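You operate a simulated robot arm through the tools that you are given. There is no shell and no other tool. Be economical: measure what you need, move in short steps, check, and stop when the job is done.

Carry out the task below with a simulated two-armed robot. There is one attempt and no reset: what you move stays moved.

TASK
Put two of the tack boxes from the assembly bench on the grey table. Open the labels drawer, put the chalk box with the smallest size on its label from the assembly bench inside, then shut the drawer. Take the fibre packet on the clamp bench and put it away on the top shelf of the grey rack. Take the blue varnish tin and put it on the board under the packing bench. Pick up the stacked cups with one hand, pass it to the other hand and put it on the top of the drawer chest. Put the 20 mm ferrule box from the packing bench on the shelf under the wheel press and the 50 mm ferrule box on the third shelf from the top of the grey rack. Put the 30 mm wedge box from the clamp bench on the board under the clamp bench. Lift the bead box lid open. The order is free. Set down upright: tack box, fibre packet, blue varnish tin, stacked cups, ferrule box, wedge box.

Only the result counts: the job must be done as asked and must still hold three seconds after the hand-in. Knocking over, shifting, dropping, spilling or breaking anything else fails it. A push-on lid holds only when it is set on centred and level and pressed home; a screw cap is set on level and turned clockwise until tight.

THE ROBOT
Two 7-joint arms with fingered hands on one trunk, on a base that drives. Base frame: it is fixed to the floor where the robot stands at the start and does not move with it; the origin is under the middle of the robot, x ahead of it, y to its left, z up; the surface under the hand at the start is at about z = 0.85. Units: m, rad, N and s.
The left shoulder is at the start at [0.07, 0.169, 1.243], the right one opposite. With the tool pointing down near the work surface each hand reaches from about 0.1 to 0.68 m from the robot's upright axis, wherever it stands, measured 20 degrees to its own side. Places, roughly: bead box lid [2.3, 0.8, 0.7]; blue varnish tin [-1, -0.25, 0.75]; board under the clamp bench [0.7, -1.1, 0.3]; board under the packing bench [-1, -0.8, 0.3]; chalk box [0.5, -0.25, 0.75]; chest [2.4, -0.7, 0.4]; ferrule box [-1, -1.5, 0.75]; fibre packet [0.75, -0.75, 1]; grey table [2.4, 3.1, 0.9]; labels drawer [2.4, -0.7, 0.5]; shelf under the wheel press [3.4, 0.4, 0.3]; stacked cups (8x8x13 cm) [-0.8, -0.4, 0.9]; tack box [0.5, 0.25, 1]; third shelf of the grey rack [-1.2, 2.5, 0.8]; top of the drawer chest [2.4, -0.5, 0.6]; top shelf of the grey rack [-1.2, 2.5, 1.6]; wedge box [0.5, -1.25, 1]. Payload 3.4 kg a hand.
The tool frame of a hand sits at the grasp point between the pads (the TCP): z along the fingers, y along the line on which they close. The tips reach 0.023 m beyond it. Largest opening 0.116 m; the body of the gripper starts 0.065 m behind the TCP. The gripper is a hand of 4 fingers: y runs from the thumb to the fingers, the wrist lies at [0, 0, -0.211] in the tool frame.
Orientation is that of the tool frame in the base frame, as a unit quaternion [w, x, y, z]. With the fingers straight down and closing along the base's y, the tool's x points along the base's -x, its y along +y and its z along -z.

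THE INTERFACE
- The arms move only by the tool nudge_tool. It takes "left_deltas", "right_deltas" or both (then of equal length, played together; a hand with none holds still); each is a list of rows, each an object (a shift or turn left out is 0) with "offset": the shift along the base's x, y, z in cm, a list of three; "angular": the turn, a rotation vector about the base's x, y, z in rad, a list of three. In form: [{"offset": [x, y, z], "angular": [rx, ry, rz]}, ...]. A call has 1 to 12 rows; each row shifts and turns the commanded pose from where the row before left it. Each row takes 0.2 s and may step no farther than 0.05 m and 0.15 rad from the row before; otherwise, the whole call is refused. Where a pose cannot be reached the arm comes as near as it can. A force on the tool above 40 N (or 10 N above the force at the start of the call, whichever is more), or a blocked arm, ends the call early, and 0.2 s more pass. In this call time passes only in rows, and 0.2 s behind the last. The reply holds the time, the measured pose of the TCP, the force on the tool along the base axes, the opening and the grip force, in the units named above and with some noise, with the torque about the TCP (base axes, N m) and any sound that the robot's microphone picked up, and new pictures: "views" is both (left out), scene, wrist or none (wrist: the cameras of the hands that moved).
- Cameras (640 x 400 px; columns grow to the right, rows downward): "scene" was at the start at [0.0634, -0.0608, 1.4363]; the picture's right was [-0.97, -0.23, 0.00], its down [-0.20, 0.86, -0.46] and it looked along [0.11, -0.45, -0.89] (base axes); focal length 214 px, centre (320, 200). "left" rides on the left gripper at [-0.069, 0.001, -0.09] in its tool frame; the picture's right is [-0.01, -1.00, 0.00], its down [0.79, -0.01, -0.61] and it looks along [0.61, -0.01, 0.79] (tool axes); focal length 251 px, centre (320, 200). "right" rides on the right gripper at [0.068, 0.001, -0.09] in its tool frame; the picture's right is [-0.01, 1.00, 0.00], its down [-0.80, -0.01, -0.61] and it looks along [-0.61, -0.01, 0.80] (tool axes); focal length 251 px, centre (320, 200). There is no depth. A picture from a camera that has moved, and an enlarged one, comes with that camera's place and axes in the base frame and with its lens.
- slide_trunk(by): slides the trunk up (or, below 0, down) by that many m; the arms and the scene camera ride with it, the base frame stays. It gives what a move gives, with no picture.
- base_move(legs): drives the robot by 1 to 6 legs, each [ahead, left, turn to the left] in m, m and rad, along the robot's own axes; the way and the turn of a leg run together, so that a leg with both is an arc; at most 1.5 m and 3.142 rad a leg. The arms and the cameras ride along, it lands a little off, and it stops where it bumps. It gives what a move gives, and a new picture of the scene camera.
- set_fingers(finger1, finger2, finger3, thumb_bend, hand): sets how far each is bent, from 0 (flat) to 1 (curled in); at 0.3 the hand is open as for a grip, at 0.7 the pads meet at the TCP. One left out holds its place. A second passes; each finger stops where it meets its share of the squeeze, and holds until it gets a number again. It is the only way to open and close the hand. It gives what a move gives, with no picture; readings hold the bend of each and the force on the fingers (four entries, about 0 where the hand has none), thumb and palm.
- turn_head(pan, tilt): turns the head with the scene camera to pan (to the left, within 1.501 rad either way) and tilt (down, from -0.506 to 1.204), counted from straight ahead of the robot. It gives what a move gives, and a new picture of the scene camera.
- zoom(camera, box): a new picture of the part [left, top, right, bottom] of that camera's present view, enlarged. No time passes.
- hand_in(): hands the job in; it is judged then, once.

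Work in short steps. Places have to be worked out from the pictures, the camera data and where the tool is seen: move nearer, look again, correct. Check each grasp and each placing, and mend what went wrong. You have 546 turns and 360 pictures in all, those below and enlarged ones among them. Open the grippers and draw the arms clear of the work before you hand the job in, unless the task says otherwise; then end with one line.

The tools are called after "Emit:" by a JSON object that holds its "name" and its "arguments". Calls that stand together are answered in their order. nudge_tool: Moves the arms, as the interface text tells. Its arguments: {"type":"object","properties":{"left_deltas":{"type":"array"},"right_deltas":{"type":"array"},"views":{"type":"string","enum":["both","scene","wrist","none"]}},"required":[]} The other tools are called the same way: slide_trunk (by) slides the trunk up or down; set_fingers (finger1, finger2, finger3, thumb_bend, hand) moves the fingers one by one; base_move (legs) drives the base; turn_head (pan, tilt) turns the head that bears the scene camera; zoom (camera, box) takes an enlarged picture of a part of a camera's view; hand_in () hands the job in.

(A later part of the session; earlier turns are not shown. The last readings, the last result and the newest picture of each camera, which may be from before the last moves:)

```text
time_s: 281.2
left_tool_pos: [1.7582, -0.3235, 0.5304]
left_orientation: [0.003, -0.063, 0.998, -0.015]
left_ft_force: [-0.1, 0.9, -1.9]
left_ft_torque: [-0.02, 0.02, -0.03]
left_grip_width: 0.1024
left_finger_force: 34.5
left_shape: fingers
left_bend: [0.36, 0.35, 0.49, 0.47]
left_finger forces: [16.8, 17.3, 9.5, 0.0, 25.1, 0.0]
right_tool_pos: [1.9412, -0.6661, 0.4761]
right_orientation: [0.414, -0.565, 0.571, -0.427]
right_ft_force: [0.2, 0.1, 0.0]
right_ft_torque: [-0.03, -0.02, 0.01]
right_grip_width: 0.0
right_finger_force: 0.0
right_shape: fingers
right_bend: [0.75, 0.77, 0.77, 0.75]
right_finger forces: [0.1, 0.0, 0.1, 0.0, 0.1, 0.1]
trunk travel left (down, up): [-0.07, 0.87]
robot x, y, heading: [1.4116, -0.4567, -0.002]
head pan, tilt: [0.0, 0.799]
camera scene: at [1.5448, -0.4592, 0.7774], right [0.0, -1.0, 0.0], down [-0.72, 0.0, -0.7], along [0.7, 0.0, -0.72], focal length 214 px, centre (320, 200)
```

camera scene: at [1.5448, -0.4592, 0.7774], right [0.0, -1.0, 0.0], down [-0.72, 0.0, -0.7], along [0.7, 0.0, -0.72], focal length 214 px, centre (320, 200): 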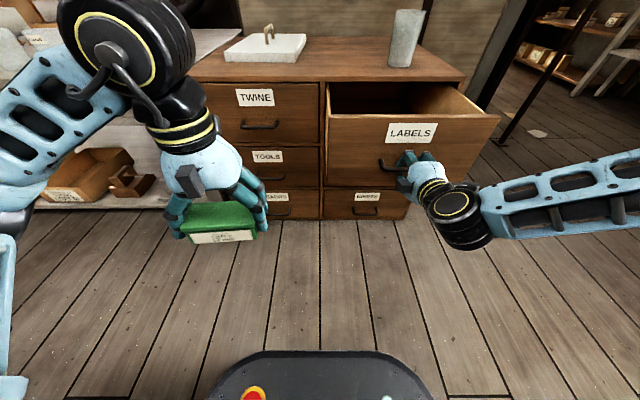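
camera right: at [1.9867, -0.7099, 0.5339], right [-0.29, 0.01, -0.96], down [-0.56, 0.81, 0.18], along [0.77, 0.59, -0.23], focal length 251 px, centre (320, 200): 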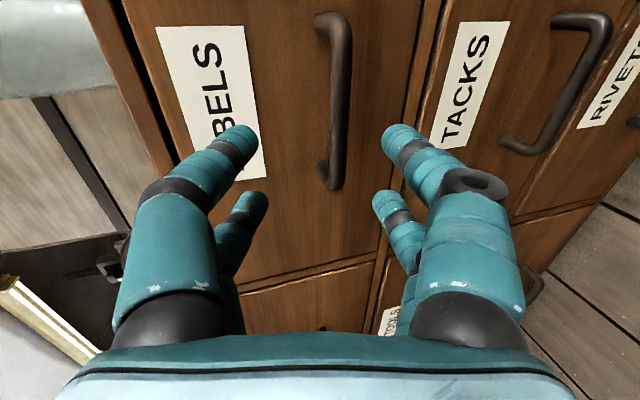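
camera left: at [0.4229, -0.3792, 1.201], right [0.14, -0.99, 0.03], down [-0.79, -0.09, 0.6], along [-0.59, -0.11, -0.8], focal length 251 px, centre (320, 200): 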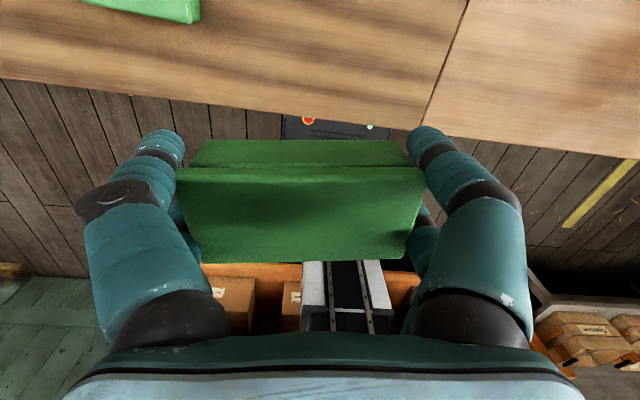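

The drawer is open ~17 cm. I open the right fingers and draw that hand back off the bar.

Emit:
{"name": "set_fingers", "arguments": {"hand": "right", "finger1": 0.45, "finger2": 0.45, "finger3": 0.45, "thumb_bend": 0.45}}

Emit:
{"name": "nudge_tool", "arguments": {"right_deltas": [{"offset": [-2, 0, 0]}, {"offset": [-3, -1, 0]}, {"offset": [-2, -4, 0]}, {"offset": [0, -4, 0]}, {"offset": [0, -4, 0]}], "views": "scene"}}

```text
time_s: 282.2
left_tool_pos: [1.7576, -0.3223, 0.5303]
left_orientation: [0.003, -0.063, 0.998, -0.014]
left_ft_force: [-0.3, -0.3, -1.0]
left_ft_torque: [0.02, -0.05, 0.0]
left_grip_width: 0.1019
left_finger_force: 34.4
left_shape: fingers
left_bend: [0.36, 0.35, 0.49, 0.47]
left_finger forces: [16.8, 17.3, 9.6, 0.0, 25.1, 0.0]
right_tool_pos: [1.9412, -0.6657, 0.476]
right_orientation: [0.414, -0.565, 0.572, -0.428]
right_ft_force: [-0.2, 0.4, -0.4]
right_ft_torque: [0.01, 0.0, 0.0]
right_grip_width: 0.0725
right_finger_force: 0.1
right_shape: fingers
right_bend: [0.45, 0.45, 0.45, 0.45]
right_finger forces: [0.1, 0.0, 0.0, 0.1, 0.0, 0.0]
trunk travel left (down, up): [-0.07, 0.87]
robot x, y, heading: [1.4147, -0.4574, -0.003]
head pan, tilt: [0.0, 0.799]
```

```text
time_s: 283.4
left_tool_pos: [1.7581, -0.3229, 0.5308]
left_orientation: [0.003, -0.063, 0.998, -0.014]
left_ft_force: [-0.5, 0.2, -1.2]
left_ft_torque: [-0.03, 0.01, -0.02]
left_grip_width: 0.1023
left_finger_force: 34.6
left_shape: fingers
left_bend: [0.36, 0.35, 0.49, 0.47]
left_finger forces: [16.8, 17.3, 9.6, 0.0, 25.2, 0.1]
right_tool_pos: [1.9171, -0.6677, 0.476]
right_orientation: [0.413, -0.564, 0.573, -0.427]
right_ft_force: [0.0, 1.0, 0.6]
right_ft_torque: [0.0, -0.01, -0.02]
right_grip_width: 0.0729
right_finger_force: 0.0
right_shape: fingers
right_bend: [0.45, 0.45, 0.45, 0.45]
right_finger forces: [0.0, 0.1, 0.1, 0.1, 0.1, 0.0]
right hand out of reach, approached as far as the arm can: row 2, 3, 4, 5
trunk travel left (down, up): [-0.07, 0.87]
robot x, y, heading: [1.4126, -0.46, -0.005]
head pan, tilt: [0.0, 0.799]
camera scene: at [1.5448, -0.4592, 0.7773], right [0.0, -1.0, 0.0], down [-0.72, 0.0, -0.7], along [0.7, 0.0, -0.72], focal length 214 px, centre (320, 200)
```

scene: 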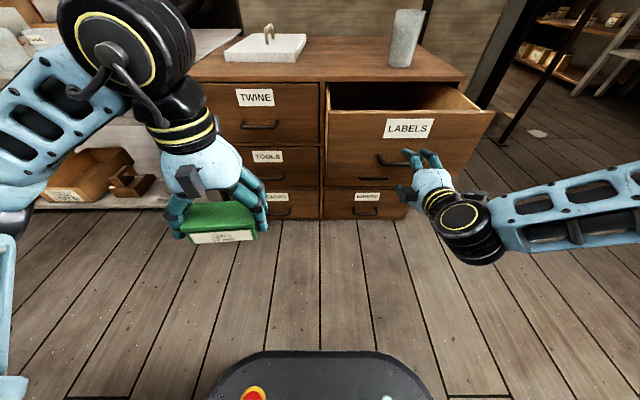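

I step back 3 cm, shift right 0.33 m so the left hand lines up with the drawer, and raise the trunk.

Emit:
{"name": "base_move", "arguments": {"legs": [[-0.03, 0, 0], [0, -0.33, 0]]}}

Emit:
{"name": "slide_trunk", "arguments": {"by": 0.3}}

Emit:
{"name": "base_move", "arguments": {"legs": [[0.17, 0, 0]]}}

```text
time_s: 286.0
left_tool_pos: [1.7277, -0.652, 0.5292]
left_orientation: [0.003, -0.062, 0.998, -0.014]
left_ft_force: [-0.5, 0.8, -2.3]
left_ft_torque: [-0.02, 0.01, 0.01]
left_grip_width: 0.1022
left_finger_force: 34.1
left_shape: fingers
left_bend: [0.36, 0.35, 0.49, 0.47]
left_finger forces: [16.7, 17.3, 9.6, 0.0, 25.2, 0.0]
right_tool_pos: [1.8847, -0.9982, 0.4755]
right_orientation: [0.412, -0.564, 0.574, -0.428]
right_ft_force: [-0.3, 0.1, 0.4]
right_ft_torque: [-0.03, 0.04, -0.01]
right_grip_width: 0.0727
right_finger_force: 0.1
right_shape: fingers
right_bend: [0.45, 0.45, 0.45, 0.45]
right_finger forces: [0.0, 0.0, 0.0, 0.0, 0.0, 0.1]
trunk travel left (down, up): [-0.07, 0.87]
robot x, y, heading: [1.3849, -0.7889, -0.005]
head pan, tilt: [0.0, 0.799]
camera scene: at [1.5133, -0.7888, 0.7773], right [-0.01, -1.0, 0.0], down [-0.72, 0.0, -0.7], along [0.7, 0.0, -0.72], focal length 214 px, centre (320, 200)
```

scene: 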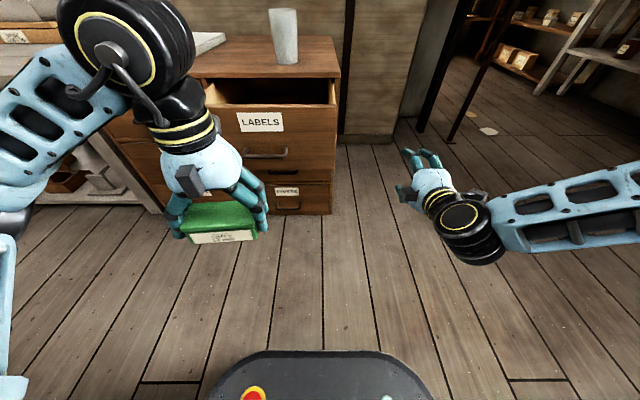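

```text
time_s: 289.0
left_tool_pos: [1.7277, -0.6532, 0.8301]
left_orientation: [0.002, -0.063, 0.998, -0.015]
left_ft_force: [0.4, 0.0, -0.8]
left_ft_torque: [0.02, -0.01, -0.01]
left_grip_width: 0.1021
left_finger_force: 34.2
left_shape: fingers
left_bend: [0.36, 0.35, 0.49, 0.47]
left_finger forces: [16.8, 17.3, 9.5, 0.1, 25.3, 0.0]
right_tool_pos: [1.8866, -0.9981, 0.7764]
right_orientation: [0.413, -0.563, 0.574, -0.427]
right_ft_force: [-0.5, 0.3, 0.3]
right_ft_torque: [-0.05, 0.0, 0.0]
right_grip_width: 0.0728
right_finger_force: 0.1
right_shape: fingers
right_bend: [0.45, 0.45, 0.45, 0.45]
right_finger forces: [0.0, 0.0, 0.1, 0.1, 0.1, 0.0]
trunk travel left (down, up): [-0.37, 0.57]
robot x, y, heading: [1.3853, -0.788, -0.008]
head pan, tilt: [0.0, 0.799]
```

```text
time_s: 290.4
left_tool_pos: [1.8966, -0.6552, 0.8298]
left_orientation: [0.001, -0.062, 0.998, -0.014]
left_ft_force: [0.7, -0.2, -1.2]
left_ft_torque: [-0.01, 0.0, 0.03]
left_grip_width: 0.1021
left_finger_force: 34.5
left_shape: fingers
left_bend: [0.36, 0.35, 0.49, 0.47]
left_finger forces: [16.8, 17.3, 9.6, 0.1, 25.2, 0.0]
right_tool_pos: [2.0558, -0.9993, 0.7761]
right_orientation: [0.412, -0.564, 0.574, -0.428]
right_ft_force: [0.1, -0.3, -0.1]
right_ft_torque: [-0.01, 0.01, 0.0]
right_grip_width: 0.0725
right_finger_force: 0.1
right_shape: fingers
right_bend: [0.45, 0.45, 0.45, 0.45]
right_finger forces: [0.0, 0.0, 0.0, 0.0, 0.1, 0.0]
trunk travel left (down, up): [-0.37, 0.57]
robot x, y, heading: [1.5577, -0.7885, -0.007]
head pan, tilt: [0.0, 0.799]
camera scene: at [1.6828, -0.7899, 1.0772], right [-0.01, -1.0, 0.0], down [-0.72, 0.0, -0.7], along [0.7, 0.0, -0.72], focal length 214 px, centre (320, 200)
```

scene: 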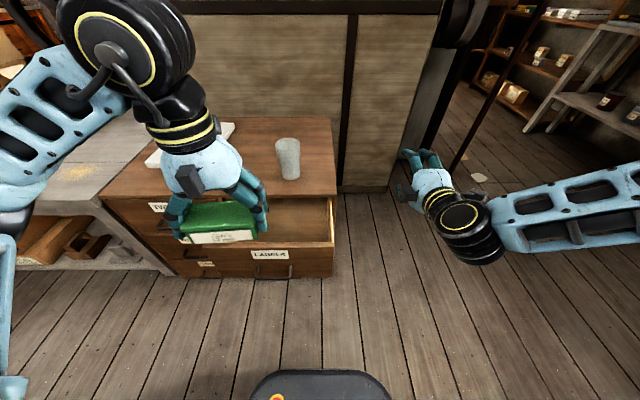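

I move the chalk over the open drawer (target ≈[2.075,−0.66]).

Emit:
{"name": "nudge_tool", "arguments": {"left_deltas": [{"offset": [4.5, 0, 0]}, {"offset": [4.5, 0, 0]}, {"offset": [4.5, 0, 0]}, {"offset": [4.3, 0, 0]}, {"offset": [0, 0, -4.5]}, {"offset": [0, 0, -4.5]}, {"offset": [0, 0, -4]}], "views": "both"}}

```text
time_s: 292.1
left_tool_pos: [2.0742, -0.6549, 0.7013]
left_orientation: [0.003, -0.062, 0.998, -0.014]
left_ft_force: [-0.2, 0.4, -0.7]
left_ft_torque: [0.0, 0.0, 0.0]
left_grip_width: 0.1018
left_finger_force: 33.7
left_shape: fingers
left_bend: [0.36, 0.35, 0.49, 0.47]
left_finger forces: [16.3, 17.2, 9.3, 0.0, 24.8, 0.0]
right_tool_pos: [2.0549, -0.9999, 0.7763]
right_orientation: [0.412, -0.563, 0.575, -0.428]
right_ft_force: [-0.1, -0.5, 0.9]
right_ft_torque: [-0.01, 0.02, -0.01]
right_grip_width: 0.0729
right_finger_force: 0.0
right_shape: fingers
right_bend: [0.45, 0.45, 0.45, 0.45]
right_finger forces: [0.0, 0.0, 0.0, 0.0, 0.0, 0.0]
trunk travel left (down, up): [-0.37, 0.57]
robot x, y, heading: [1.5524, -0.7934, -0.003]
head pan, tilt: [0.0, 0.799]
camera scene: at [1.6822, -0.7896, 1.0773], right [-0.01, -1.0, 0.0], down [-0.72, 0.0, -0.7], along [0.7, 0.0, -0.72], focal length 214 px, centre (320, 200)
camera left: at [2.1416, -0.6429, 0.7897], right [0.13, -0.99, 0.03], down [-0.79, -0.09, 0.6], along [-0.6, -0.1, -0.8], focal length 251 px, centre (320, 200)
```

scene: 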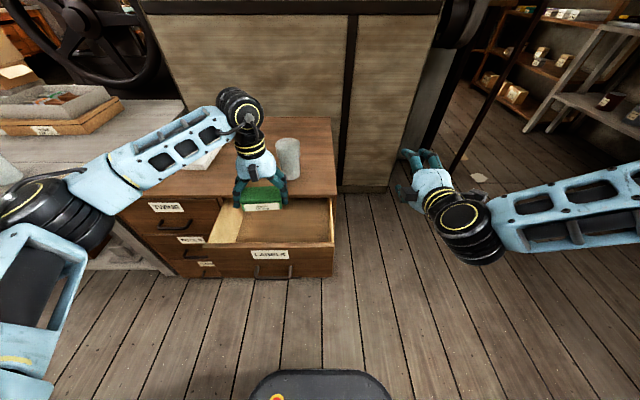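
left: 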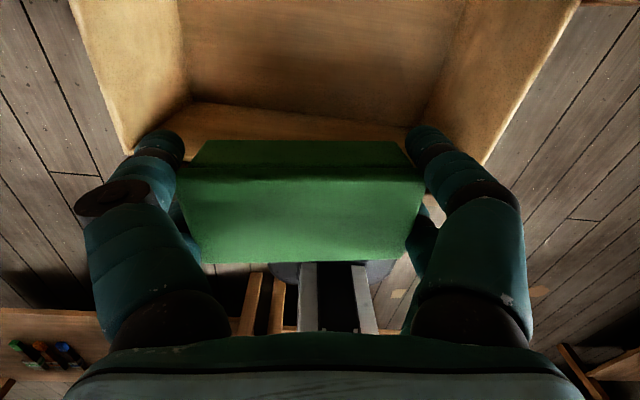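

I shift 1 cm deeper, tilt the hand slightly so its camera clears the chest edge, and lower into the drawer.

Emit:
{"name": "nudge_tool", "arguments": {"left_deltas": [{"offset": [1.2, -0.3, 0], "angular": [0, -0.15, 0]}, {"offset": [0, 0, -4.5]}, {"offset": [0, 0, -4.5]}, {"offset": [0, 0, -4.5]}, {"offset": [0, 0, -3]}], "views": "both"}}

```text
time_s: 293.2
left_tool_pos: [2.0864, -0.6569, 0.5357]
left_orientation: [0.077, -0.06, 0.995, -0.019]
left_ft_force: [0.2, 0.2, -2.0]
left_ft_torque: [-0.04, 0.0, 0.01]
left_grip_width: 0.1015
left_finger_force: 33.1
left_shape: fingers
left_bend: [0.36, 0.35, 0.49, 0.47]
left_finger forces: [15.7, 17.3, 9.3, 0.0, 24.3, 0.1]
right_tool_pos: [2.0541, -0.9998, 0.7763]
right_orientation: [0.412, -0.564, 0.573, -0.429]
right_ft_force: [0.0, -0.1, -1.2]
right_ft_torque: [0.0, -0.01, 0.0]
right_grip_width: 0.0726
right_finger_force: 0.1
right_shape: fingers
right_bend: [0.45, 0.45, 0.45, 0.45]
right_finger forces: [0.0, 0.0, 0.1, 0.0, 0.0, 0.0]
trunk travel left (down, up): [-0.37, 0.57]
robot x, y, heading: [1.5524, -0.7899, -0.0]
head pan, tilt: [0.0, 0.799]
camera scene: at [1.6821, -0.7898, 1.0773], right [-0.01, -1.0, 0.0], down [-0.72, 0.0, -0.7], along [0.7, 0.0, -0.72], focal length 214 px, centre (320, 200)
camera left: at [2.1401, -0.6452, 0.634], right [0.13, -0.99, 0.05], down [-0.87, -0.09, 0.48], along [-0.47, -0.1, -0.88], focal length 251 px, centre (320, 200)
```

scene: 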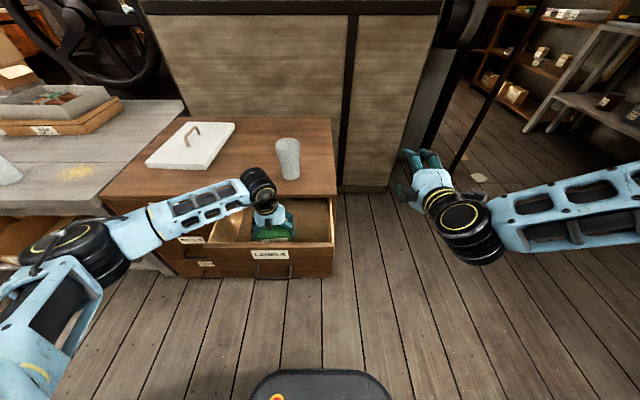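
left: 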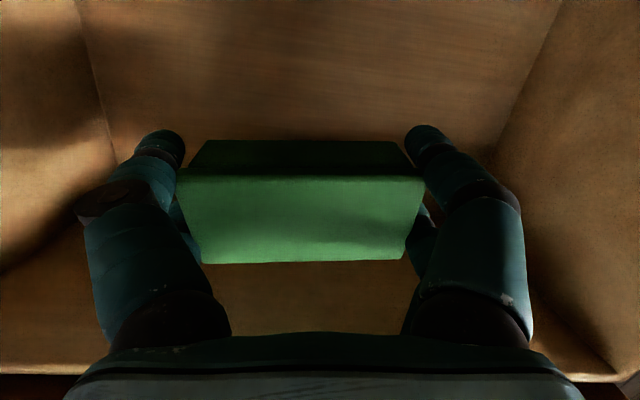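

Inside the drawer walls. Lower gently to the drawer floor.

Emit:
{"name": "nudge_tool", "arguments": {"left_deltas": [{"offset": [0, 0, -1.2]}, {"offset": [0, 0, -1.0]}, {"offset": [0, 0, -0.8]}, {"offset": [0, 0, -0.8]}, {"offset": [0, 0, -0.6]}, {"offset": [0, 0, -0.6]}], "views": "wrist"}}

```text
time_s: 294.6
left_tool_pos: [2.0865, -0.6572, 0.4852]
left_orientation: [0.077, -0.06, 0.995, -0.019]
left_ft_force: [0.2, 0.6, -1.3]
left_ft_torque: [0.01, 0.01, -0.01]
left_grip_width: 0.1014
left_finger_force: 32.7
left_shape: fingers
left_bend: [0.36, 0.35, 0.49, 0.47]
left_finger forces: [15.6, 17.3, 9.3, 0.0, 24.2, 0.0]
right_tool_pos: [2.0534, -0.9983, 0.776]
right_orientation: [0.412, -0.564, 0.574, -0.427]
right_ft_force: [0.3, 0.7, 0.7]
right_ft_torque: [0.03, -0.06, -0.03]
right_grip_width: 0.0725
right_finger_force: 0.1
right_shape: fingers
right_bend: [0.45, 0.45, 0.45, 0.45]
right_finger forces: [0.1, 0.0, 0.0, 0.0, 0.0, 0.1]
trunk travel left (down, up): [-0.37, 0.57]
robot x, y, heading: [1.5487, -0.7921, -0.002]
head pan, tilt: [0.0, 0.799]
camera left: at [2.1399, -0.6455, 0.5841], right [0.13, -0.99, 0.05], down [-0.87, -0.09, 0.48], along [-0.47, -0.1, -0.88], focal length 251 px, centre (320, 200)
```

left: 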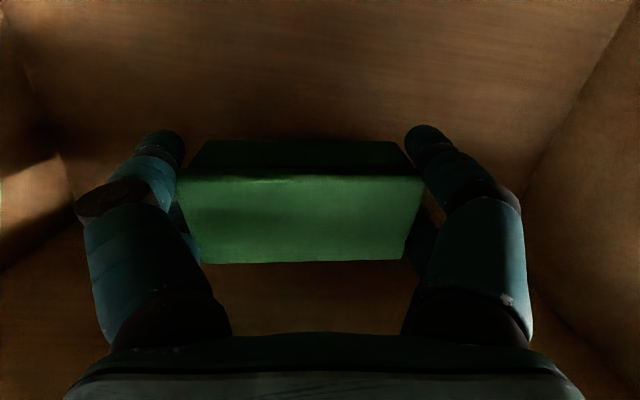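

Emit:
{"name": "nudge_tool", "arguments": {"left_deltas": [{"offset": [0, 0, -0.7]}, {"offset": [0, 0, -0.7]}, {"offset": [0, 0, -0.6]}, {"offset": [0, 0, -0.6]}, {"offset": [0, 0, -0.6]}], "views": "none"}}

```text
time_s: 295.9
left_tool_pos: [2.0849, -0.6574, 0.4522]
left_orientation: [0.078, -0.06, 0.995, -0.018]
left_ft_force: [-0.2, 1.1, -1.7]
left_ft_torque: [0.01, -0.02, -0.01]
left_grip_width: 0.1012
left_finger_force: 33.2
left_shape: fingers
left_bend: [0.36, 0.35, 0.49, 0.47]
left_finger forces: [15.5, 17.2, 9.3, 0.1, 24.2, 0.0]
right_tool_pos: [2.0545, -0.9994, 0.7757]
right_orientation: [0.413, -0.563, 0.574, -0.428]
right_ft_force: [-0.6, -0.7, -0.3]
right_ft_torque: [0.02, 0.01, -0.01]
right_grip_width: 0.0723
right_finger_force: 0.0
right_shape: fingers
right_bend: [0.45, 0.45, 0.45, 0.45]
right_finger forces: [0.1, 0.1, 0.1, 0.0, 0.0, 0.1]
trunk travel left (down, up): [-0.37, 0.57]
robot x, y, heading: [1.5515, -0.7929, -0.005]
head pan, tilt: [0.0, 0.799]
```

Emit:
{"name": "nudge_tool", "arguments": {"left_deltas": [{"offset": [0, 0, -0.6]}, {"offset": [0, 0, -0.6]}, {"offset": [0, 0, -0.6]}, {"offset": [0, 0, -0.6]}], "views": "both"}}

```text
time_s: 296.7
left_tool_pos: [2.0891, -0.6581, 0.4411]
left_orientation: [0.084, -0.061, 0.994, -0.02]
left_ft_force: [1.4, 2.8, 27.9]
left_ft_torque: [0.39, 0.51, -0.06]
left_grip_width: 0.1008
left_finger_force: 34.7
left_shape: fingers
left_bend: [0.35, 0.37, 0.51, 0.51]
left_finger forces: [17.6, 20.0, 8.4, 0.0, 23.6, 0.0]
right_tool_pos: [2.0524, -0.9996, 0.7769]
right_orientation: [0.413, -0.563, 0.574, -0.428]
right_ft_force: [0.0, 0.8, -0.1]
right_ft_torque: [0.02, 0.0, 0.01]
right_grip_width: 0.0725
right_finger_force: 0.0
right_shape: fingers
right_bend: [0.45, 0.45, 0.45, 0.45]
right_finger forces: [0.0, 0.0, 0.0, 0.0, 0.0, 0.0]
trunk travel left (down, up): [-0.37, 0.57]
robot x, y, heading: [1.5533, -0.7902, -0.008]
head pan, tilt: [0.0, 0.799]
stopped in row 4 (left hand): the force on the tool passed its limit at 45 N (the readings are from after the stop); the commanded pose is now the measured one
camera scene: at [1.6796, -0.7904, 1.0779], right [-0.01, -1.0, 0.0], down [-0.72, 0.0, -0.7], along [0.7, 0.0, -0.72], focal length 214 px, centre (320, 200)
camera left: at [2.1421, -0.6458, 0.5418], right [0.13, -0.99, 0.05], down [-0.88, -0.09, 0.47], along [-0.46, -0.11, -0.88], focal length 251 px, centre (320, 200)
```

scene: 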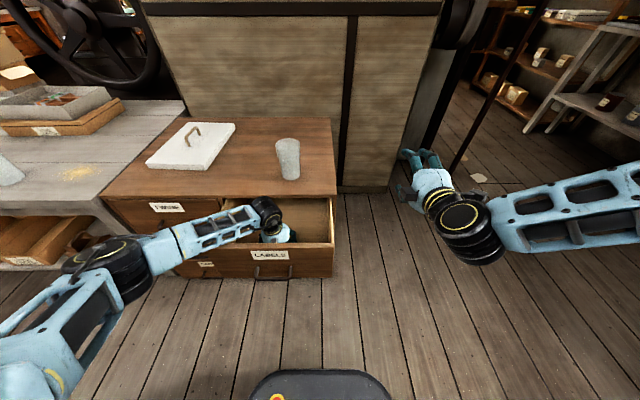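
left: 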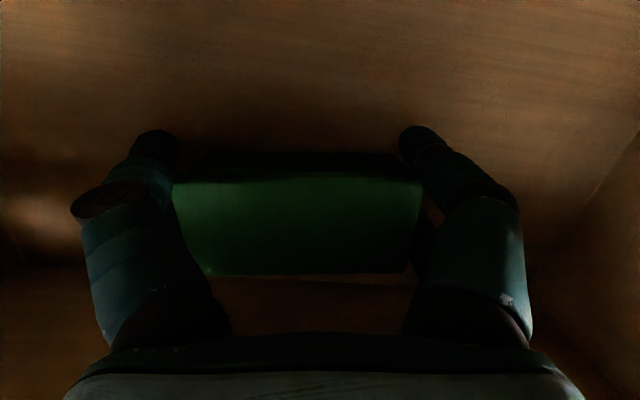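

Floor contact. Release and lift straight out.

Emit:
{"name": "nudge_tool", "arguments": {"left_deltas": [{"offset": [0, 0, 0.4]}], "views": "none"}}

Emit:
{"name": "set_fingers", "arguments": {"hand": "left", "finger1": 0.27, "finger2": 0.27, "finger3": 0.3, "thumb_bend": 0.3}}

Emit:
{"name": "nudge_tool", "arguments": {"left_deltas": [{"offset": [0, 0, 3]}, {"offset": [0, 0, 4.5]}, {"offset": [0, 0, 4.5]}, {"offset": [0, 0, 4.5]}, {"offset": [0, 0, 4.5]}, {"offset": [0, 0, 4.5]}, {"offset": [-2, 0, 4]}], "views": "both"}}

```text
time_s: 297.1
left_tool_pos: [2.0875, -0.6574, 0.4425]
left_orientation: [0.082, -0.061, 0.995, -0.02]
left_ft_force: [0.4, 0.8, 11.5]
left_ft_torque: [0.08, 0.32, 0.05]
left_grip_width: 0.1004
left_finger_force: 33.1
left_shape: fingers
left_bend: [0.35, 0.37, 0.51, 0.51]
left_finger forces: [16.0, 17.8, 8.6, 0.1, 23.4, 0.0]
right_tool_pos: [2.0537, -0.9998, 0.7762]
right_orientation: [0.412, -0.563, 0.574, -0.428]
right_ft_force: [-0.3, 0.1, 0.0]
right_ft_torque: [0.01, -0.02, 0.01]
right_grip_width: 0.0725
right_finger_force: 0.1
right_shape: fingers
right_bend: [0.45, 0.45, 0.45, 0.45]
right_finger forces: [0.0, 0.0, 0.0, 0.1, 0.1, 0.1]
trunk travel left (down, up): [-0.37, 0.57]
robot x, y, heading: [1.554, -0.7893, -0.007]
head pan, tilt: [0.0, 0.799]
```

```text
time_s: 298.1
left_tool_pos: [2.0885, -0.6572, 0.4411]
left_orientation: [0.081, -0.061, 0.995, -0.02]
left_ft_force: [0.3, 0.9, 0.0]
left_ft_torque: [0.02, 0.05, -0.01]
left_grip_width: 0.1201
left_finger_force: 0.2
left_shape: fingers
left_bend: [0.27, 0.25, 0.3, 0.3]
left_finger forces: [0.0, 0.9, 0.0, 0.0, 0.0, 0.0]
right_tool_pos: [2.0545, -0.9989, 0.7762]
right_orientation: [0.413, -0.563, 0.574, -0.428]
right_ft_force: [0.0, 0.2, -0.6]
right_ft_torque: [0.03, 0.03, 0.0]
right_grip_width: 0.0728
right_finger_force: 0.0
right_shape: fingers
right_bend: [0.45, 0.45, 0.45, 0.45]
right_finger forces: [0.0, 0.0, 0.0, 0.0, 0.0, 0.1]
trunk travel left (down, up): [-0.37, 0.57]
robot x, y, heading: [1.5525, -0.7946, -0.006]
head pan, tilt: [0.0, 0.799]
```

```text
time_s: 299.7
left_tool_pos: [2.0676, -0.6571, 0.7374]
left_orientation: [0.08, -0.061, 0.995, -0.02]
left_ft_force: [0.4, -0.8, 0.5]
left_ft_torque: [-0.01, -0.04, 0.01]
left_grip_width: 0.12
left_finger_force: 0.0
left_shape: fingers
left_bend: [0.27, 0.27, 0.3, 0.3]
left_finger forces: [0.1, 0.0, 0.0, 0.0, 0.0, 0.0]
right_tool_pos: [2.0542, -0.999, 0.7775]
right_orientation: [0.413, -0.563, 0.574, -0.428]
right_ft_force: [-0.5, 0.1, 0.0]
right_ft_torque: [-0.02, -0.03, -0.01]
right_grip_width: 0.0723
right_finger_force: 0.0
right_shape: fingers
right_bend: [0.45, 0.45, 0.45, 0.45]
right_finger forces: [0.0, 0.1, 0.0, 0.0, 0.1, 0.0]
trunk travel left (down, up): [-0.37, 0.57]
robot x, y, heading: [1.5505, -0.7931, -0.006]
head pan, tilt: [0.0, 0.799]
camera scene: at [1.6811, -0.7899, 1.0774], right [-0.01, -1.0, 0.0], down [-0.72, 0.0, -0.7], along [0.7, 0.0, -0.72], focal length 214 px, centre (320, 200)
camera left: at [2.121, -0.6453, 0.8368], right [0.13, -0.99, 0.05], down [-0.88, -0.09, 0.47], along [-0.46, -0.11, -0.88], focal length 251 px, centre (320, 200)
```

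scene: 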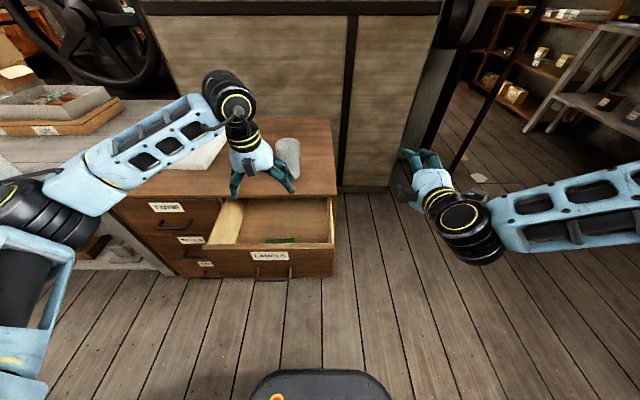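
left: 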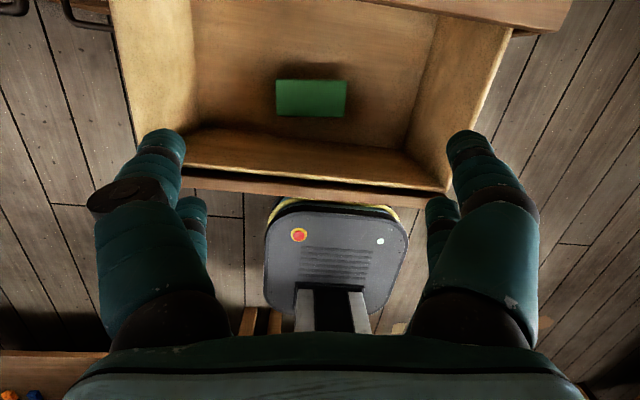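

Chalk lies in the drawer. To shut it I retract the left, back up, lower, and line up the right fist with the drawer front.

Emit:
{"name": "nudge_tool", "arguments": {"left_deltas": [{"offset": [-4, 0, 3], "angular": [0, 0.15, 0]}, {"offset": [-4, 0, 3]}, {"offset": [-4, 0, 0]}, {"offset": [-4, 0, 0]}], "views": "none"}}

Emit:
{"name": "base_move", "arguments": {"legs": [[-0.17, 0, 0], [0, 0.33, 0]]}}

Emit:
{"name": "slide_trunk", "arguments": {"by": -0.245}}

Emit:
{"name": "set_fingers", "arguments": {"hand": "right", "finger1": 0.85, "finger2": 0.85, "finger3": 0.85, "thumb_bend": 0.85}}

Emit:
{"name": "zoom", "arguments": {"camera": "right", "box": [0, 0, 640, 400]}}

```text
time_s: 300.7
left_tool_pos: [1.9072, -0.6582, 0.7975]
left_orientation: [0.006, -0.063, 0.998, -0.015]
left_ft_force: [-0.4, -0.1, -0.3]
left_ft_torque: [-0.02, -0.02, 0.0]
left_grip_width: 0.1203
left_finger_force: 0.0
left_shape: fingers
left_bend: [0.27, 0.27, 0.3, 0.3]
left_finger forces: [0.0, 0.1, 0.0, 0.0, 0.0, 0.0]
right_tool_pos: [2.0542, -0.9988, 0.7777]
right_orientation: [0.412, -0.564, 0.574, -0.428]
right_ft_force: [0.5, 0.1, 0.2]
right_ft_torque: [0.03, 0.02, 0.02]
right_grip_width: 0.0726
right_finger_force: 0.0
right_shape: fingers
right_bend: [0.45, 0.45, 0.45, 0.45]
right_finger forces: [0.1, 0.0, 0.0, 0.0, 0.0, 0.1]
trunk travel left (down, up): [-0.37, 0.57]
robot x, y, heading: [1.5523, -0.7937, -0.003]
head pan, tilt: [0.0, 0.799]
```

```text
time_s: 304.0
left_tool_pos: [1.7372, -0.3265, 0.796]
left_orientation: [0.006, -0.062, 0.998, -0.016]
left_ft_force: [-0.7, 0.7, 0.7]
left_ft_torque: [0.02, -0.01, 0.02]
left_grip_width: 0.1201
left_finger_force: 0.1
left_shape: fingers
left_bend: [0.27, 0.27, 0.3, 0.3]
left_finger forces: [0.1, 0.0, 0.0, 0.0, 0.0, 0.1]
right_tool_pos: [1.8839, -0.6675, 0.7761]
right_orientation: [0.413, -0.564, 0.574, -0.428]
right_ft_force: [-0.2, -0.4, -1.0]
right_ft_torque: [0.03, 0.01, 0.0]
right_grip_width: 0.0726
right_finger_force: 0.1
right_shape: fingers
right_bend: [0.45, 0.45, 0.45, 0.45]
right_finger forces: [0.1, 0.1, 0.1, 0.1, 0.0, 0.1]
trunk travel left (down, up): [-0.37, 0.57]
robot x, y, heading: [1.3792, -0.4578, -0.005]
head pan, tilt: [0.0, 0.799]
camera scene: at [1.5111, -0.4574, 1.0774], right [-0.01, -1.0, 0.0], down [-0.72, 0.0, -0.7], along [0.7, 0.0, -0.72], focal length 214 px, centre (320, 200)
```

scene: 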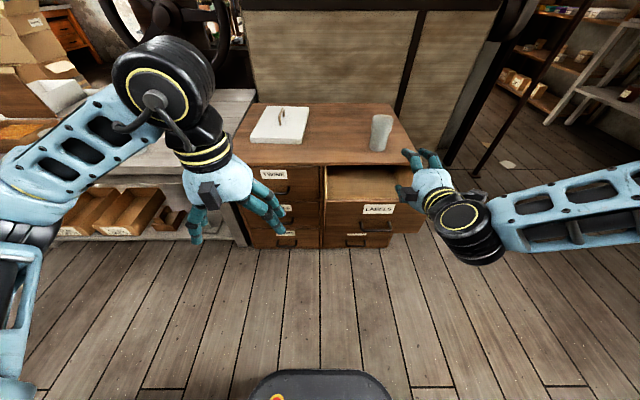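

```text
time_s: 306.5
left_tool_pos: [1.7374, -0.3257, 0.5516]
left_orientation: [0.006, -0.063, 0.998, -0.015]
left_ft_force: [-0.2, -0.7, -1.0]
left_ft_torque: [0.0, -0.01, -0.02]
left_grip_width: 0.1203
left_finger_force: 0.1
left_shape: fingers
left_bend: [0.27, 0.27, 0.3, 0.3]
left_finger forces: [0.1, 0.0, 0.1, 0.1, 0.0, 0.0]
right_tool_pos: [1.8837, -0.6667, 0.5307]
right_orientation: [0.413, -0.563, 0.574, -0.428]
right_ft_force: [-0.4, 0.2, -0.4]
right_ft_torque: [-0.01, 0.02, 0.02]
right_grip_width: 0.0724
right_finger_force: 0.1
right_shape: fingers
right_bend: [0.45, 0.45, 0.45, 0.45]
right_finger forces: [0.1, 0.0, 0.1, 0.0, 0.1, 0.1]
trunk travel left (down, up): [-0.125, 0.815]
robot x, y, heading: [1.3841, -0.4578, -0.006]
head pan, tilt: [0.0, 0.799]
```

```text
time_s: 307.5
left_tool_pos: [1.7377, -0.3264, 0.5524]
left_orientation: [0.006, -0.063, 0.998, -0.016]
left_ft_force: [0.6, 0.1, 0.7]
left_ft_torque: [0.03, 0.01, -0.02]
left_grip_width: 0.1199
left_finger_force: 0.1
left_shape: fingers
left_bend: [0.27, 0.27, 0.3, 0.3]
left_finger forces: [0.0, 0.1, 0.0, 0.1, 0.0, 0.1]
right_tool_pos: [1.8839, -0.6678, 0.5317]
right_orientation: [0.413, -0.564, 0.574, -0.427]
right_ft_force: [-0.2, -0.1, 0.2]
right_ft_torque: [0.03, -0.02, 0.0]
right_grip_width: 0.0
right_finger_force: 0.0
right_shape: fingers
right_bend: [0.77, 0.74, 0.74, 0.78]
right_finger forces: [0.0, 0.0, 0.0, 0.0, 0.0, 0.0]
trunk travel left (down, up): [-0.125, 0.815]
robot x, y, heading: [1.383, -0.4585, -0.004]
head pan, tilt: [0.0, 0.799]
```

```text
1.00 times, centred on (320, 200) of right (not enlarged: the box is as wide or as high as the picture)
camera zoom: at [1.7955, -0.7331, 0.5589], right [-0.29, 0.01, -0.96], down [-0.56, 0.81, 0.18], along [0.78, 0.59, -0.23], focal length 251 px, centre (320, 200)
```

zoom: 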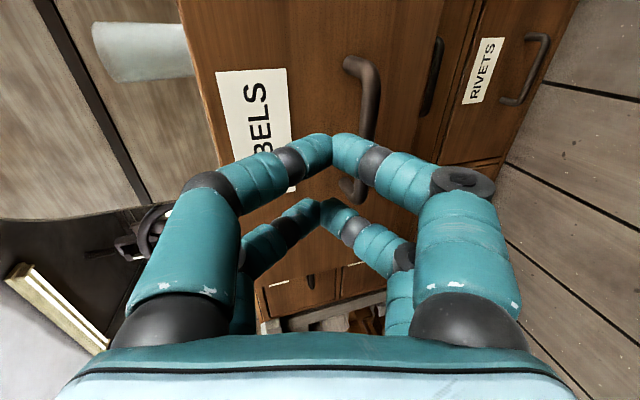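

The fist aims at the label area above the handle. I drive forward to push the drawer shut (stops on force).

Emit:
{"name": "base_move", "arguments": {"legs": [[0.24, 0, 0]]}}

Emit:
{"name": "base_move", "arguments": {"legs": [[0.04, 0, 0]]}}

```text
time_s: 309.3
left_tool_pos: [1.9762, -0.3283, 0.5523]
left_orientation: [0.005, -0.062, 0.998, -0.016]
left_ft_force: [-0.9, 0.3, -0.4]
left_ft_torque: [-0.04, 0.0, 0.01]
left_grip_width: 0.12
left_finger_force: 0.0
left_shape: fingers
left_bend: [0.27, 0.27, 0.3, 0.3]
left_finger forces: [0.0, 0.0, 0.0, 0.1, 0.0, 0.1]
right_tool_pos: [2.1217, -0.6696, 0.5315]
right_orientation: [0.412, -0.564, 0.574, -0.428]
right_ft_force: [1.0, 0.3, 0.1]
right_ft_torque: [-0.05, -0.04, 0.04]
right_grip_width: 0.0002
right_finger_force: 0.0
right_shape: fingers
right_bend: [0.78, 0.75, 0.77, 0.78]
right_finger forces: [0.0, 0.0, 0.0, 0.0, 0.0, 0.0]
trunk travel left (down, up): [-0.125, 0.815]
robot x, y, heading: [1.6216, -0.4638, -0.005]
head pan, tilt: [0.0, 0.799]
camera scene: at [1.7495, -0.4594, 0.8323], right [-0.01, -1.0, 0.0], down [-0.72, 0.0, -0.7], along [0.7, 0.0, -0.72], focal length 214 px, centre (320, 200)
```

scene: 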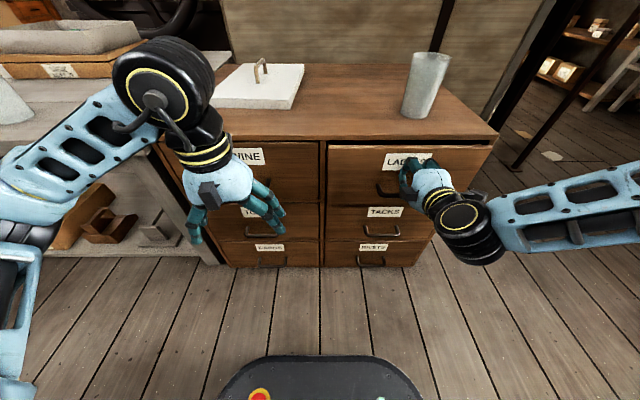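

```text
time_s: 310.2
left_tool_pos: [2.01, -0.3287, 0.5522]
left_orientation: [0.006, -0.061, 0.998, -0.015]
left_ft_force: [0.1, 0.6, 0.2]
left_ft_torque: [0.01, -0.01, 0.02]
left_grip_width: 0.1198
left_finger_force: 0.1
left_shape: fingers
left_bend: [0.27, 0.27, 0.3, 0.3]
left_finger forces: [0.0, 0.0, 0.0, 0.0, 0.1, 0.0]
right_tool_pos: [2.1561, -0.668, 0.5295]
right_orientation: [0.412, -0.566, 0.573, -0.426]
right_ft_force: [-4.1, -0.2, 2.0]
right_ft_torque: [0.0, 0.02, 0.01]
right_grip_width: 0.0
right_finger_force: 0.1
right_shape: fingers
right_bend: [0.82, 0.82, 0.82, 0.82]
right_finger forces: [0.0, 0.0, 0.1, 0.0, 0.0, 0.0]
trunk travel left (down, up): [-0.125, 0.815]
robot x, y, heading: [1.6541, -0.4602, -0.006]
head pan, tilt: [0.0, 0.799]
stopped in leg 1: the force on the tool passed its limit at 47 N (the readings are from after the stop); the commanded pose is now the measured one
camera scene: at [1.7833, -0.4597, 0.8324], right [-0.01, -1.0, 0.0], down [-0.72, 0.0, -0.7], along [0.7, 0.0, -0.72], focal length 214 px, centre (320, 200)
```

scene: 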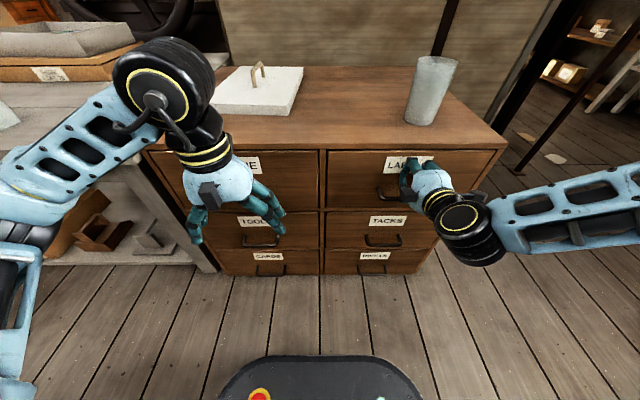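

The drawer hit its stop. I back off and verify.

Emit:
{"name": "base_move", "arguments": {"legs": [[-0.1, 0, 0]]}}

Emit:
{"name": "slide_trunk", "arguments": {"by": 0.4}}

Emit:
{"name": "zoom", "arguments": {"camera": "scene", "box": [200, 80, 480, 300]}}

```text
time_s: 311.4
left_tool_pos: [1.9107, -0.3288, 0.5526]
left_orientation: [0.005, -0.062, 0.998, -0.016]
left_ft_force: [0.0, -0.3, -0.6]
left_ft_torque: [0.02, -0.04, 0.01]
left_grip_width: 0.12
left_finger_force: 0.0
left_shape: fingers
left_bend: [0.27, 0.27, 0.3, 0.3]
left_finger forces: [0.1, 0.0, 0.1, 0.1, 0.0, 0.0]
right_tool_pos: [2.0546, -0.6681, 0.53]
right_orientation: [0.412, -0.564, 0.575, -0.427]
right_ft_force: [0.4, -0.1, -0.1]
right_ft_torque: [-0.04, -0.03, 0.0]
right_grip_width: 0.0
right_finger_force: 0.1
right_shape: fingers
right_bend: [0.82, 0.82, 0.82, 0.81]
right_finger forces: [0.0, 0.0, 0.0, 0.0, 0.0, 0.0]
trunk travel left (down, up): [-0.125, 0.815]
robot x, y, heading: [1.5523, -0.4559, -0.005]
head pan, tilt: [0.0, 0.799]
camera scene: at [1.6834, -0.4592, 0.8324], right [-0.01, -1.0, 0.0], down [-0.72, 0.01, -0.7], along [0.7, -0.01, -0.72], focal length 214 px, centre (320, 200)
```

scene: 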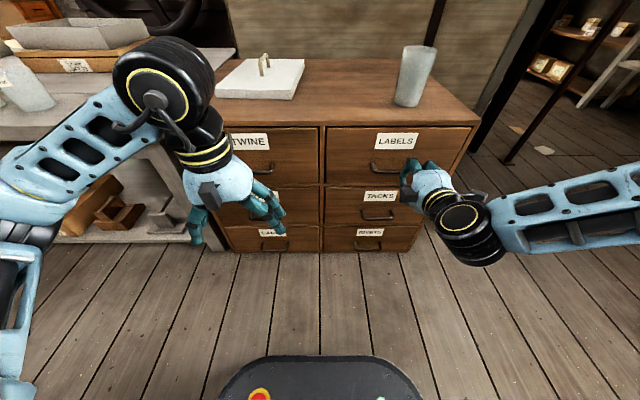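

```text
time_s: 315.2
left_tool_pos: [1.91, -0.3284, 0.952]
left_orientation: [0.006, -0.062, 0.998, -0.015]
left_ft_force: [-0.7, 0.2, 0.1]
left_ft_torque: [0.0, 0.02, 0.01]
left_grip_width: 0.1203
left_finger_force: 0.1
left_shape: fingers
left_bend: [0.27, 0.27, 0.3, 0.3]
left_finger forces: [0.0, 0.1, 0.0, 0.0, 0.0, 0.0]
right_tool_pos: [2.0536, -0.6681, 0.9313]
right_orientation: [0.41, -0.565, 0.575, -0.427]
right_ft_force: [0.0, -0.2, -0.7]
right_ft_torque: [0.01, 0.02, -0.01]
right_grip_width: 0.0
right_finger_force: 0.1
right_shape: fingers
right_bend: [0.82, 0.82, 0.82, 0.81]
right_finger forces: [0.1, 0.0, 0.0, 0.0, 0.1, 0.0]
trunk travel left (down, up): [-0.525, 0.415]
robot x, y, heading: [1.5544, -0.4577, -0.011]
head pan, tilt: [0.0, 0.799]
```

```text
1.82 times, centred on (340, 190) of scene
camera zoom: at [1.6836, -0.4592, 1.2323], right [-0.01, -1.0, 0.0], down [-0.72, 0.01, -0.7], along [0.7, -0.01, -0.72], focal length 390 px, centre (284, 218)
```

zoom: 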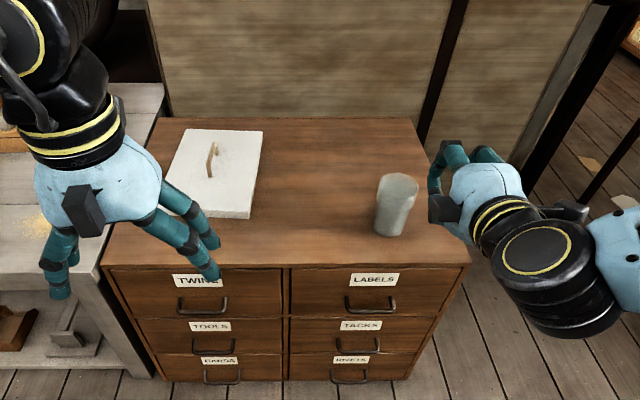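

The LABELS drawer is shut and the cups are fine. I restore the right hand to fingers-down.

Emit:
{"name": "nudge_tool", "arguments": {"right_deltas": [{"offset": [0, 0, 1], "angular": [0, 0.141, 0]}, {"offset": [0, 0, 1], "angular": [0, 0.141, 0]}, {"offset": [0, 0, 1], "angular": [0, 0.141, 0]}, {"offset": [0, 0, 0], "angular": [0, 0.141, 0]}, {"offset": [0, 0, 0], "angular": [0, 0.141, 0]}, {"offset": [0, 0, 0], "angular": [0, 0.141, 0]}, {"offset": [-1, 0, 0], "angular": [0, 0.141, 0]}, {"offset": [-1, 0, 0], "angular": [0, 0.141, 0]}, {"offset": [-1, 0, 0], "angular": [0, 0.141, 0]}], "views": "none"}}

Emit:
{"name": "nudge_tool", "arguments": {"right_deltas": [{"offset": [-1, -1, 0], "angular": [0, 0, -0.134]}, {"offset": [-1, -1, 0], "angular": [0, 0, -0.134]}, {"offset": [-1, -1, 0], "angular": [0, 0, -0.134]}, {"offset": [-1, -1, 0], "angular": [0, 0, -0.134]}, {"offset": [-1, -1, 0], "angular": [0, 0, -0.134]}, {"offset": [-1, -1, 0], "angular": [0, 0, -0.134]}, {"offset": [0, -1, 0], "angular": [0, 0, -0.134]}, {"offset": [0, -1, 0], "angular": [0, 0, -0.134]}, {"offset": [0, 0, 0], "angular": [0, 0, -0.134]}], "views": "none"}}

Emit:
{"name": "set_fingers", "arguments": {"hand": "right", "finger1": 0.3, "finger2": 0.3, "finger3": 0.3, "thumb_bend": 0.3}}

Emit:
{"name": "slide_trunk", "arguments": {"by": 0.2}}

```text
time_s: 317.2
left_tool_pos: [1.9109, -0.3275, 0.9527]
left_orientation: [0.005, -0.062, 0.998, -0.015]
left_ft_force: [0.7, -0.5, -0.3]
left_ft_torque: [0.01, 0.0, -0.01]
left_grip_width: 0.1201
left_finger_force: 0.1
left_shape: fingers
left_bend: [0.27, 0.27, 0.3, 0.3]
left_finger forces: [0.0, 0.0, 0.0, 0.1, 0.0, 0.1]
right_tool_pos: [2.0243, -0.6684, 0.9589]
right_orientation: [0.01, 0.708, -0.706, 0.007]
right_ft_force: [-0.2, 0.1, 0.8]
right_ft_torque: [0.01, 0.01, 0.0]
right_grip_width: 0.0
right_finger_force: 0.1
right_shape: fingers
right_bend: [0.82, 0.82, 0.82, 0.81]
right_finger forces: [0.0, 0.0, 0.0, 0.0, 0.1, 0.0]
trunk travel left (down, up): [-0.525, 0.415]
robot x, y, heading: [1.5535, -0.4626, -0.008]
head pan, tilt: [0.0, 0.799]
```

```text
time_s: 319.2
left_tool_pos: [1.9105, -0.3279, 0.9506]
left_orientation: [0.005, -0.061, 0.998, -0.015]
left_ft_force: [-0.6, 0.2, 0.7]
left_ft_torque: [-0.02, 0.01, -0.02]
left_grip_width: 0.1202
left_finger_force: 0.0
left_shape: fingers
left_bend: [0.27, 0.27, 0.3, 0.3]
left_finger forces: [0.0, 0.0, 0.0, 0.0, 0.0, 0.0]
right_tool_pos: [1.964, -0.7485, 0.9602]
right_orientation: [-0.014, -0.181, 0.983, -0.001]
right_ft_force: [-0.2, 1.3, 0.9]
right_ft_torque: [0.03, 0.02, -0.01]
right_grip_width: 0.0003
right_finger_force: 0.0
right_shape: fingers
right_bend: [0.82, 0.82, 0.82, 0.81]
right_finger forces: [0.0, 0.1, 0.0, 0.0, 0.0, 0.0]
trunk travel left (down, up): [-0.525, 0.415]
robot x, y, heading: [1.5577, -0.4635, -0.004]
head pan, tilt: [0.0, 0.799]
```

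```text
time_s: 320.2
left_tool_pos: [1.9109, -0.3284, 0.9509]
left_orientation: [0.005, -0.062, 0.998, -0.015]
left_ft_force: [-0.3, -0.1, -0.1]
left_ft_torque: [0.01, 0.0, 0.01]
left_grip_width: 0.1199
left_finger_force: 0.1
left_shape: fingers
left_bend: [0.27, 0.27, 0.3, 0.3]
left_finger forces: [0.0, 0.0, 0.0, 0.0, 0.1, 0.0]
right_tool_pos: [1.9644, -0.7481, 0.9603]
right_orientation: [-0.013, -0.181, 0.983, -0.002]
right_ft_force: [0.4, -0.1, 0.3]
right_ft_torque: [0.03, 0.04, 0.01]
right_grip_width: 0.1163
right_finger_force: 0.1
right_shape: fingers
right_bend: [0.3, 0.3, 0.3, 0.3]
right_finger forces: [0.0, 0.0, 0.0, 0.0, 0.1, 0.1]
trunk travel left (down, up): [-0.525, 0.415]
robot x, y, heading: [1.5532, -0.4605, -0.006]
head pan, tilt: [0.0, 0.799]
```

```text
time_s: 322.4
left_tool_pos: [1.9103, -0.3272, 1.1513]
left_orientation: [0.006, -0.062, 0.998, -0.016]
left_ft_force: [0.3, 0.8, 0.3]
left_ft_torque: [0.01, -0.01, 0.01]
left_grip_width: 0.1202
left_finger_force: 0.0
left_shape: fingers
left_bend: [0.27, 0.27, 0.3, 0.3]
left_finger forces: [0.0, 0.0, 0.1, 0.0, 0.0, 0.0]
right_tool_pos: [1.9643, -0.7488, 1.1609]
right_orientation: [-0.013, -0.181, 0.983, -0.001]
right_ft_force: [-0.8, -0.2, -0.4]
right_ft_torque: [-0.05, 0.0, 0.01]
right_grip_width: 0.1168
right_finger_force: 0.1
right_shape: fingers
right_bend: [0.3, 0.3, 0.3, 0.3]
right_finger forces: [0.1, 0.0, 0.0, 0.1, 0.1, 0.0]
trunk travel left (down, up): [-0.725, 0.215]
robot x, y, heading: [1.5554, -0.4605, -0.009]
head pan, tilt: [0.0, 0.799]
```

Now drive back around to the front of the clamp bench.

Emit:
{"name": "base_move", "arguments": {"legs": [[0.05, 1.3, 0.006], [0, 0.56, 0], [-1.0, 0, 0], [-0.72, 0, 0], [0, -1.3, 0], [0, -1.0, 0]]}}

Emit:
{"name": "turn_head", "arguments": {"pan": -0.2, "tilt": 0.8}}

```text
time_s: 351.0
left_tool_pos: [0.2644, -0.7886, 1.1505]
left_orientation: [0.005, -0.07, 0.997, -0.016]
left_ft_force: [0.2, -0.2, -0.3]
left_ft_torque: [0.0, 0.02, 0.0]
left_grip_width: 0.1202
left_finger_force: 0.1
left_shape: fingers
left_bend: [0.27, 0.27, 0.3, 0.3]
left_finger forces: [0.1, 0.1, 0.0, 0.0, 0.0, 0.0]
right_tool_pos: [0.3251, -1.2074, 1.1609]
right_orientation: [-0.014, -0.189, 0.982, -0.002]
right_ft_force: [0.0, -0.4, 0.3]
right_ft_torque: [-0.01, -0.02, 0.02]
right_grip_width: 0.1166
right_finger_force: 0.1
right_shape: fingers
right_bend: [0.3, 0.3, 0.3, 0.3]
right_finger forces: [0.0, 0.0, 0.0, 0.0, 0.0, 0.1]
trunk travel left (down, up): [-0.725, 0.215]
robot x, y, heading: [-0.0882, -0.9247, 0.005]
head pan, tilt: [0.0, 0.799]
camera scene: at [0.04, -0.923, 1.4324], right [0.01, -1.0, 0.0], down [-0.72, -0.01, -0.7], along [0.7, 0.01, -0.72], focal length 214 px, centre (320, 200)
```

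scene: 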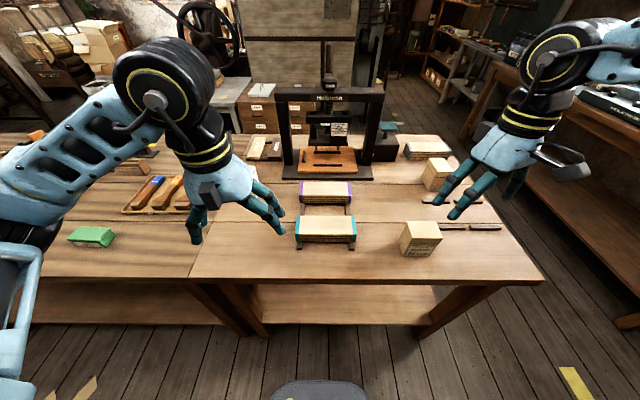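

```text
time_s: 351.7
left_tool_pos: [0.2652, -0.7887, 1.152]
left_orientation: [0.004, -0.069, 0.998, -0.015]
left_ft_force: [0.9, 0.1, 0.2]
left_ft_torque: [-0.01, 0.03, 0.03]
left_grip_width: 0.12
left_finger_force: 0.1
left_shape: fingers
left_bend: [0.27, 0.27, 0.3, 0.3]
left_finger forces: [0.0, 0.0, 0.1, 0.1, 0.1, 0.0]
right_tool_pos: [0.3254, -1.2091, 1.1599]
right_orientation: [-0.014, -0.189, 0.982, -0.003]
right_ft_force: [-0.8, 0.1, -1.0]
right_ft_torque: [-0.01, 0.01, 0.02]
right_grip_width: 0.1165
right_finger_force: 0.1
right_shape: fingers
right_bend: [0.3, 0.3, 0.3, 0.3]
right_finger forces: [0.0, 0.0, 0.1, 0.0, 0.0, 0.0]
trunk travel left (down, up): [-0.725, 0.215]
robot x, y, heading: [-0.0916, -0.9257, 0.005]
head pan, tilt: [-0.201, 0.799]
camera scene: at [0.0384, -0.9399, 1.4324], right [-0.19, -0.98, 0.0], down [-0.7, 0.14, -0.7], along [0.68, -0.13, -0.72], focal length 214 px, centre (320, 200)
```

scene: 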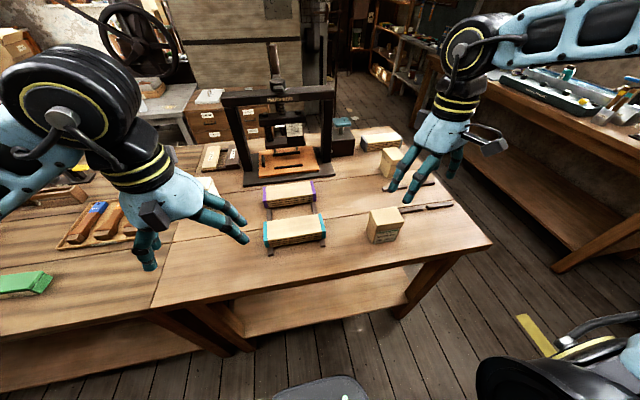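

Emit:
{"name": "zoom", "arguments": {"camera": "scene", "box": [350, 110, 500, 260]}}

Emit:
{"name": "zoom", "arguments": {"camera": "scene", "box": [180, 130, 340, 260]}}

```text
2.67 times, centred on (425, 185) of scene
camera zoom: at [0.0384, -0.9399, 1.4324], right [-0.19, -0.98, 0.0], down [-0.7, 0.14, -0.7], along [0.68, -0.13, -0.72], focal length 572 px, centre (40, 240)
```

zoom: 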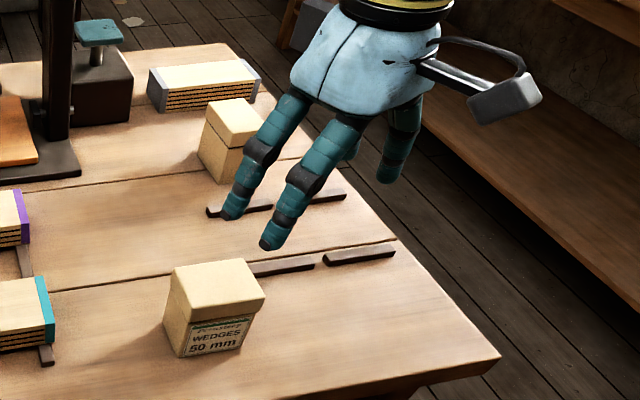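

```text
3.08 times, centred on (260, 195) of scene
camera zoom: at [0.0384, -0.9399, 1.4324], right [-0.19, -0.98, 0.0], down [-0.7, 0.14, -0.7], along [0.68, -0.13, -0.72], focal length 660 px, centre (505, 215)
```

zoom: 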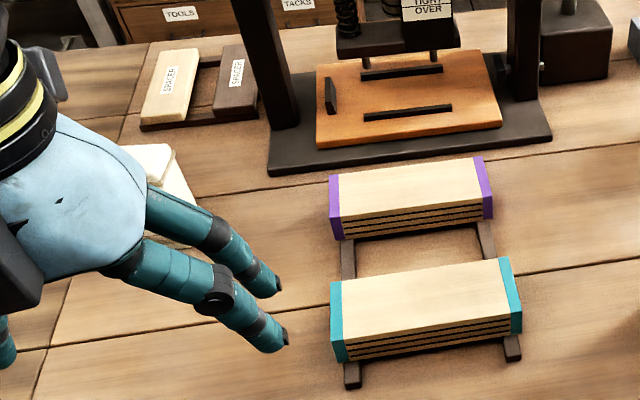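

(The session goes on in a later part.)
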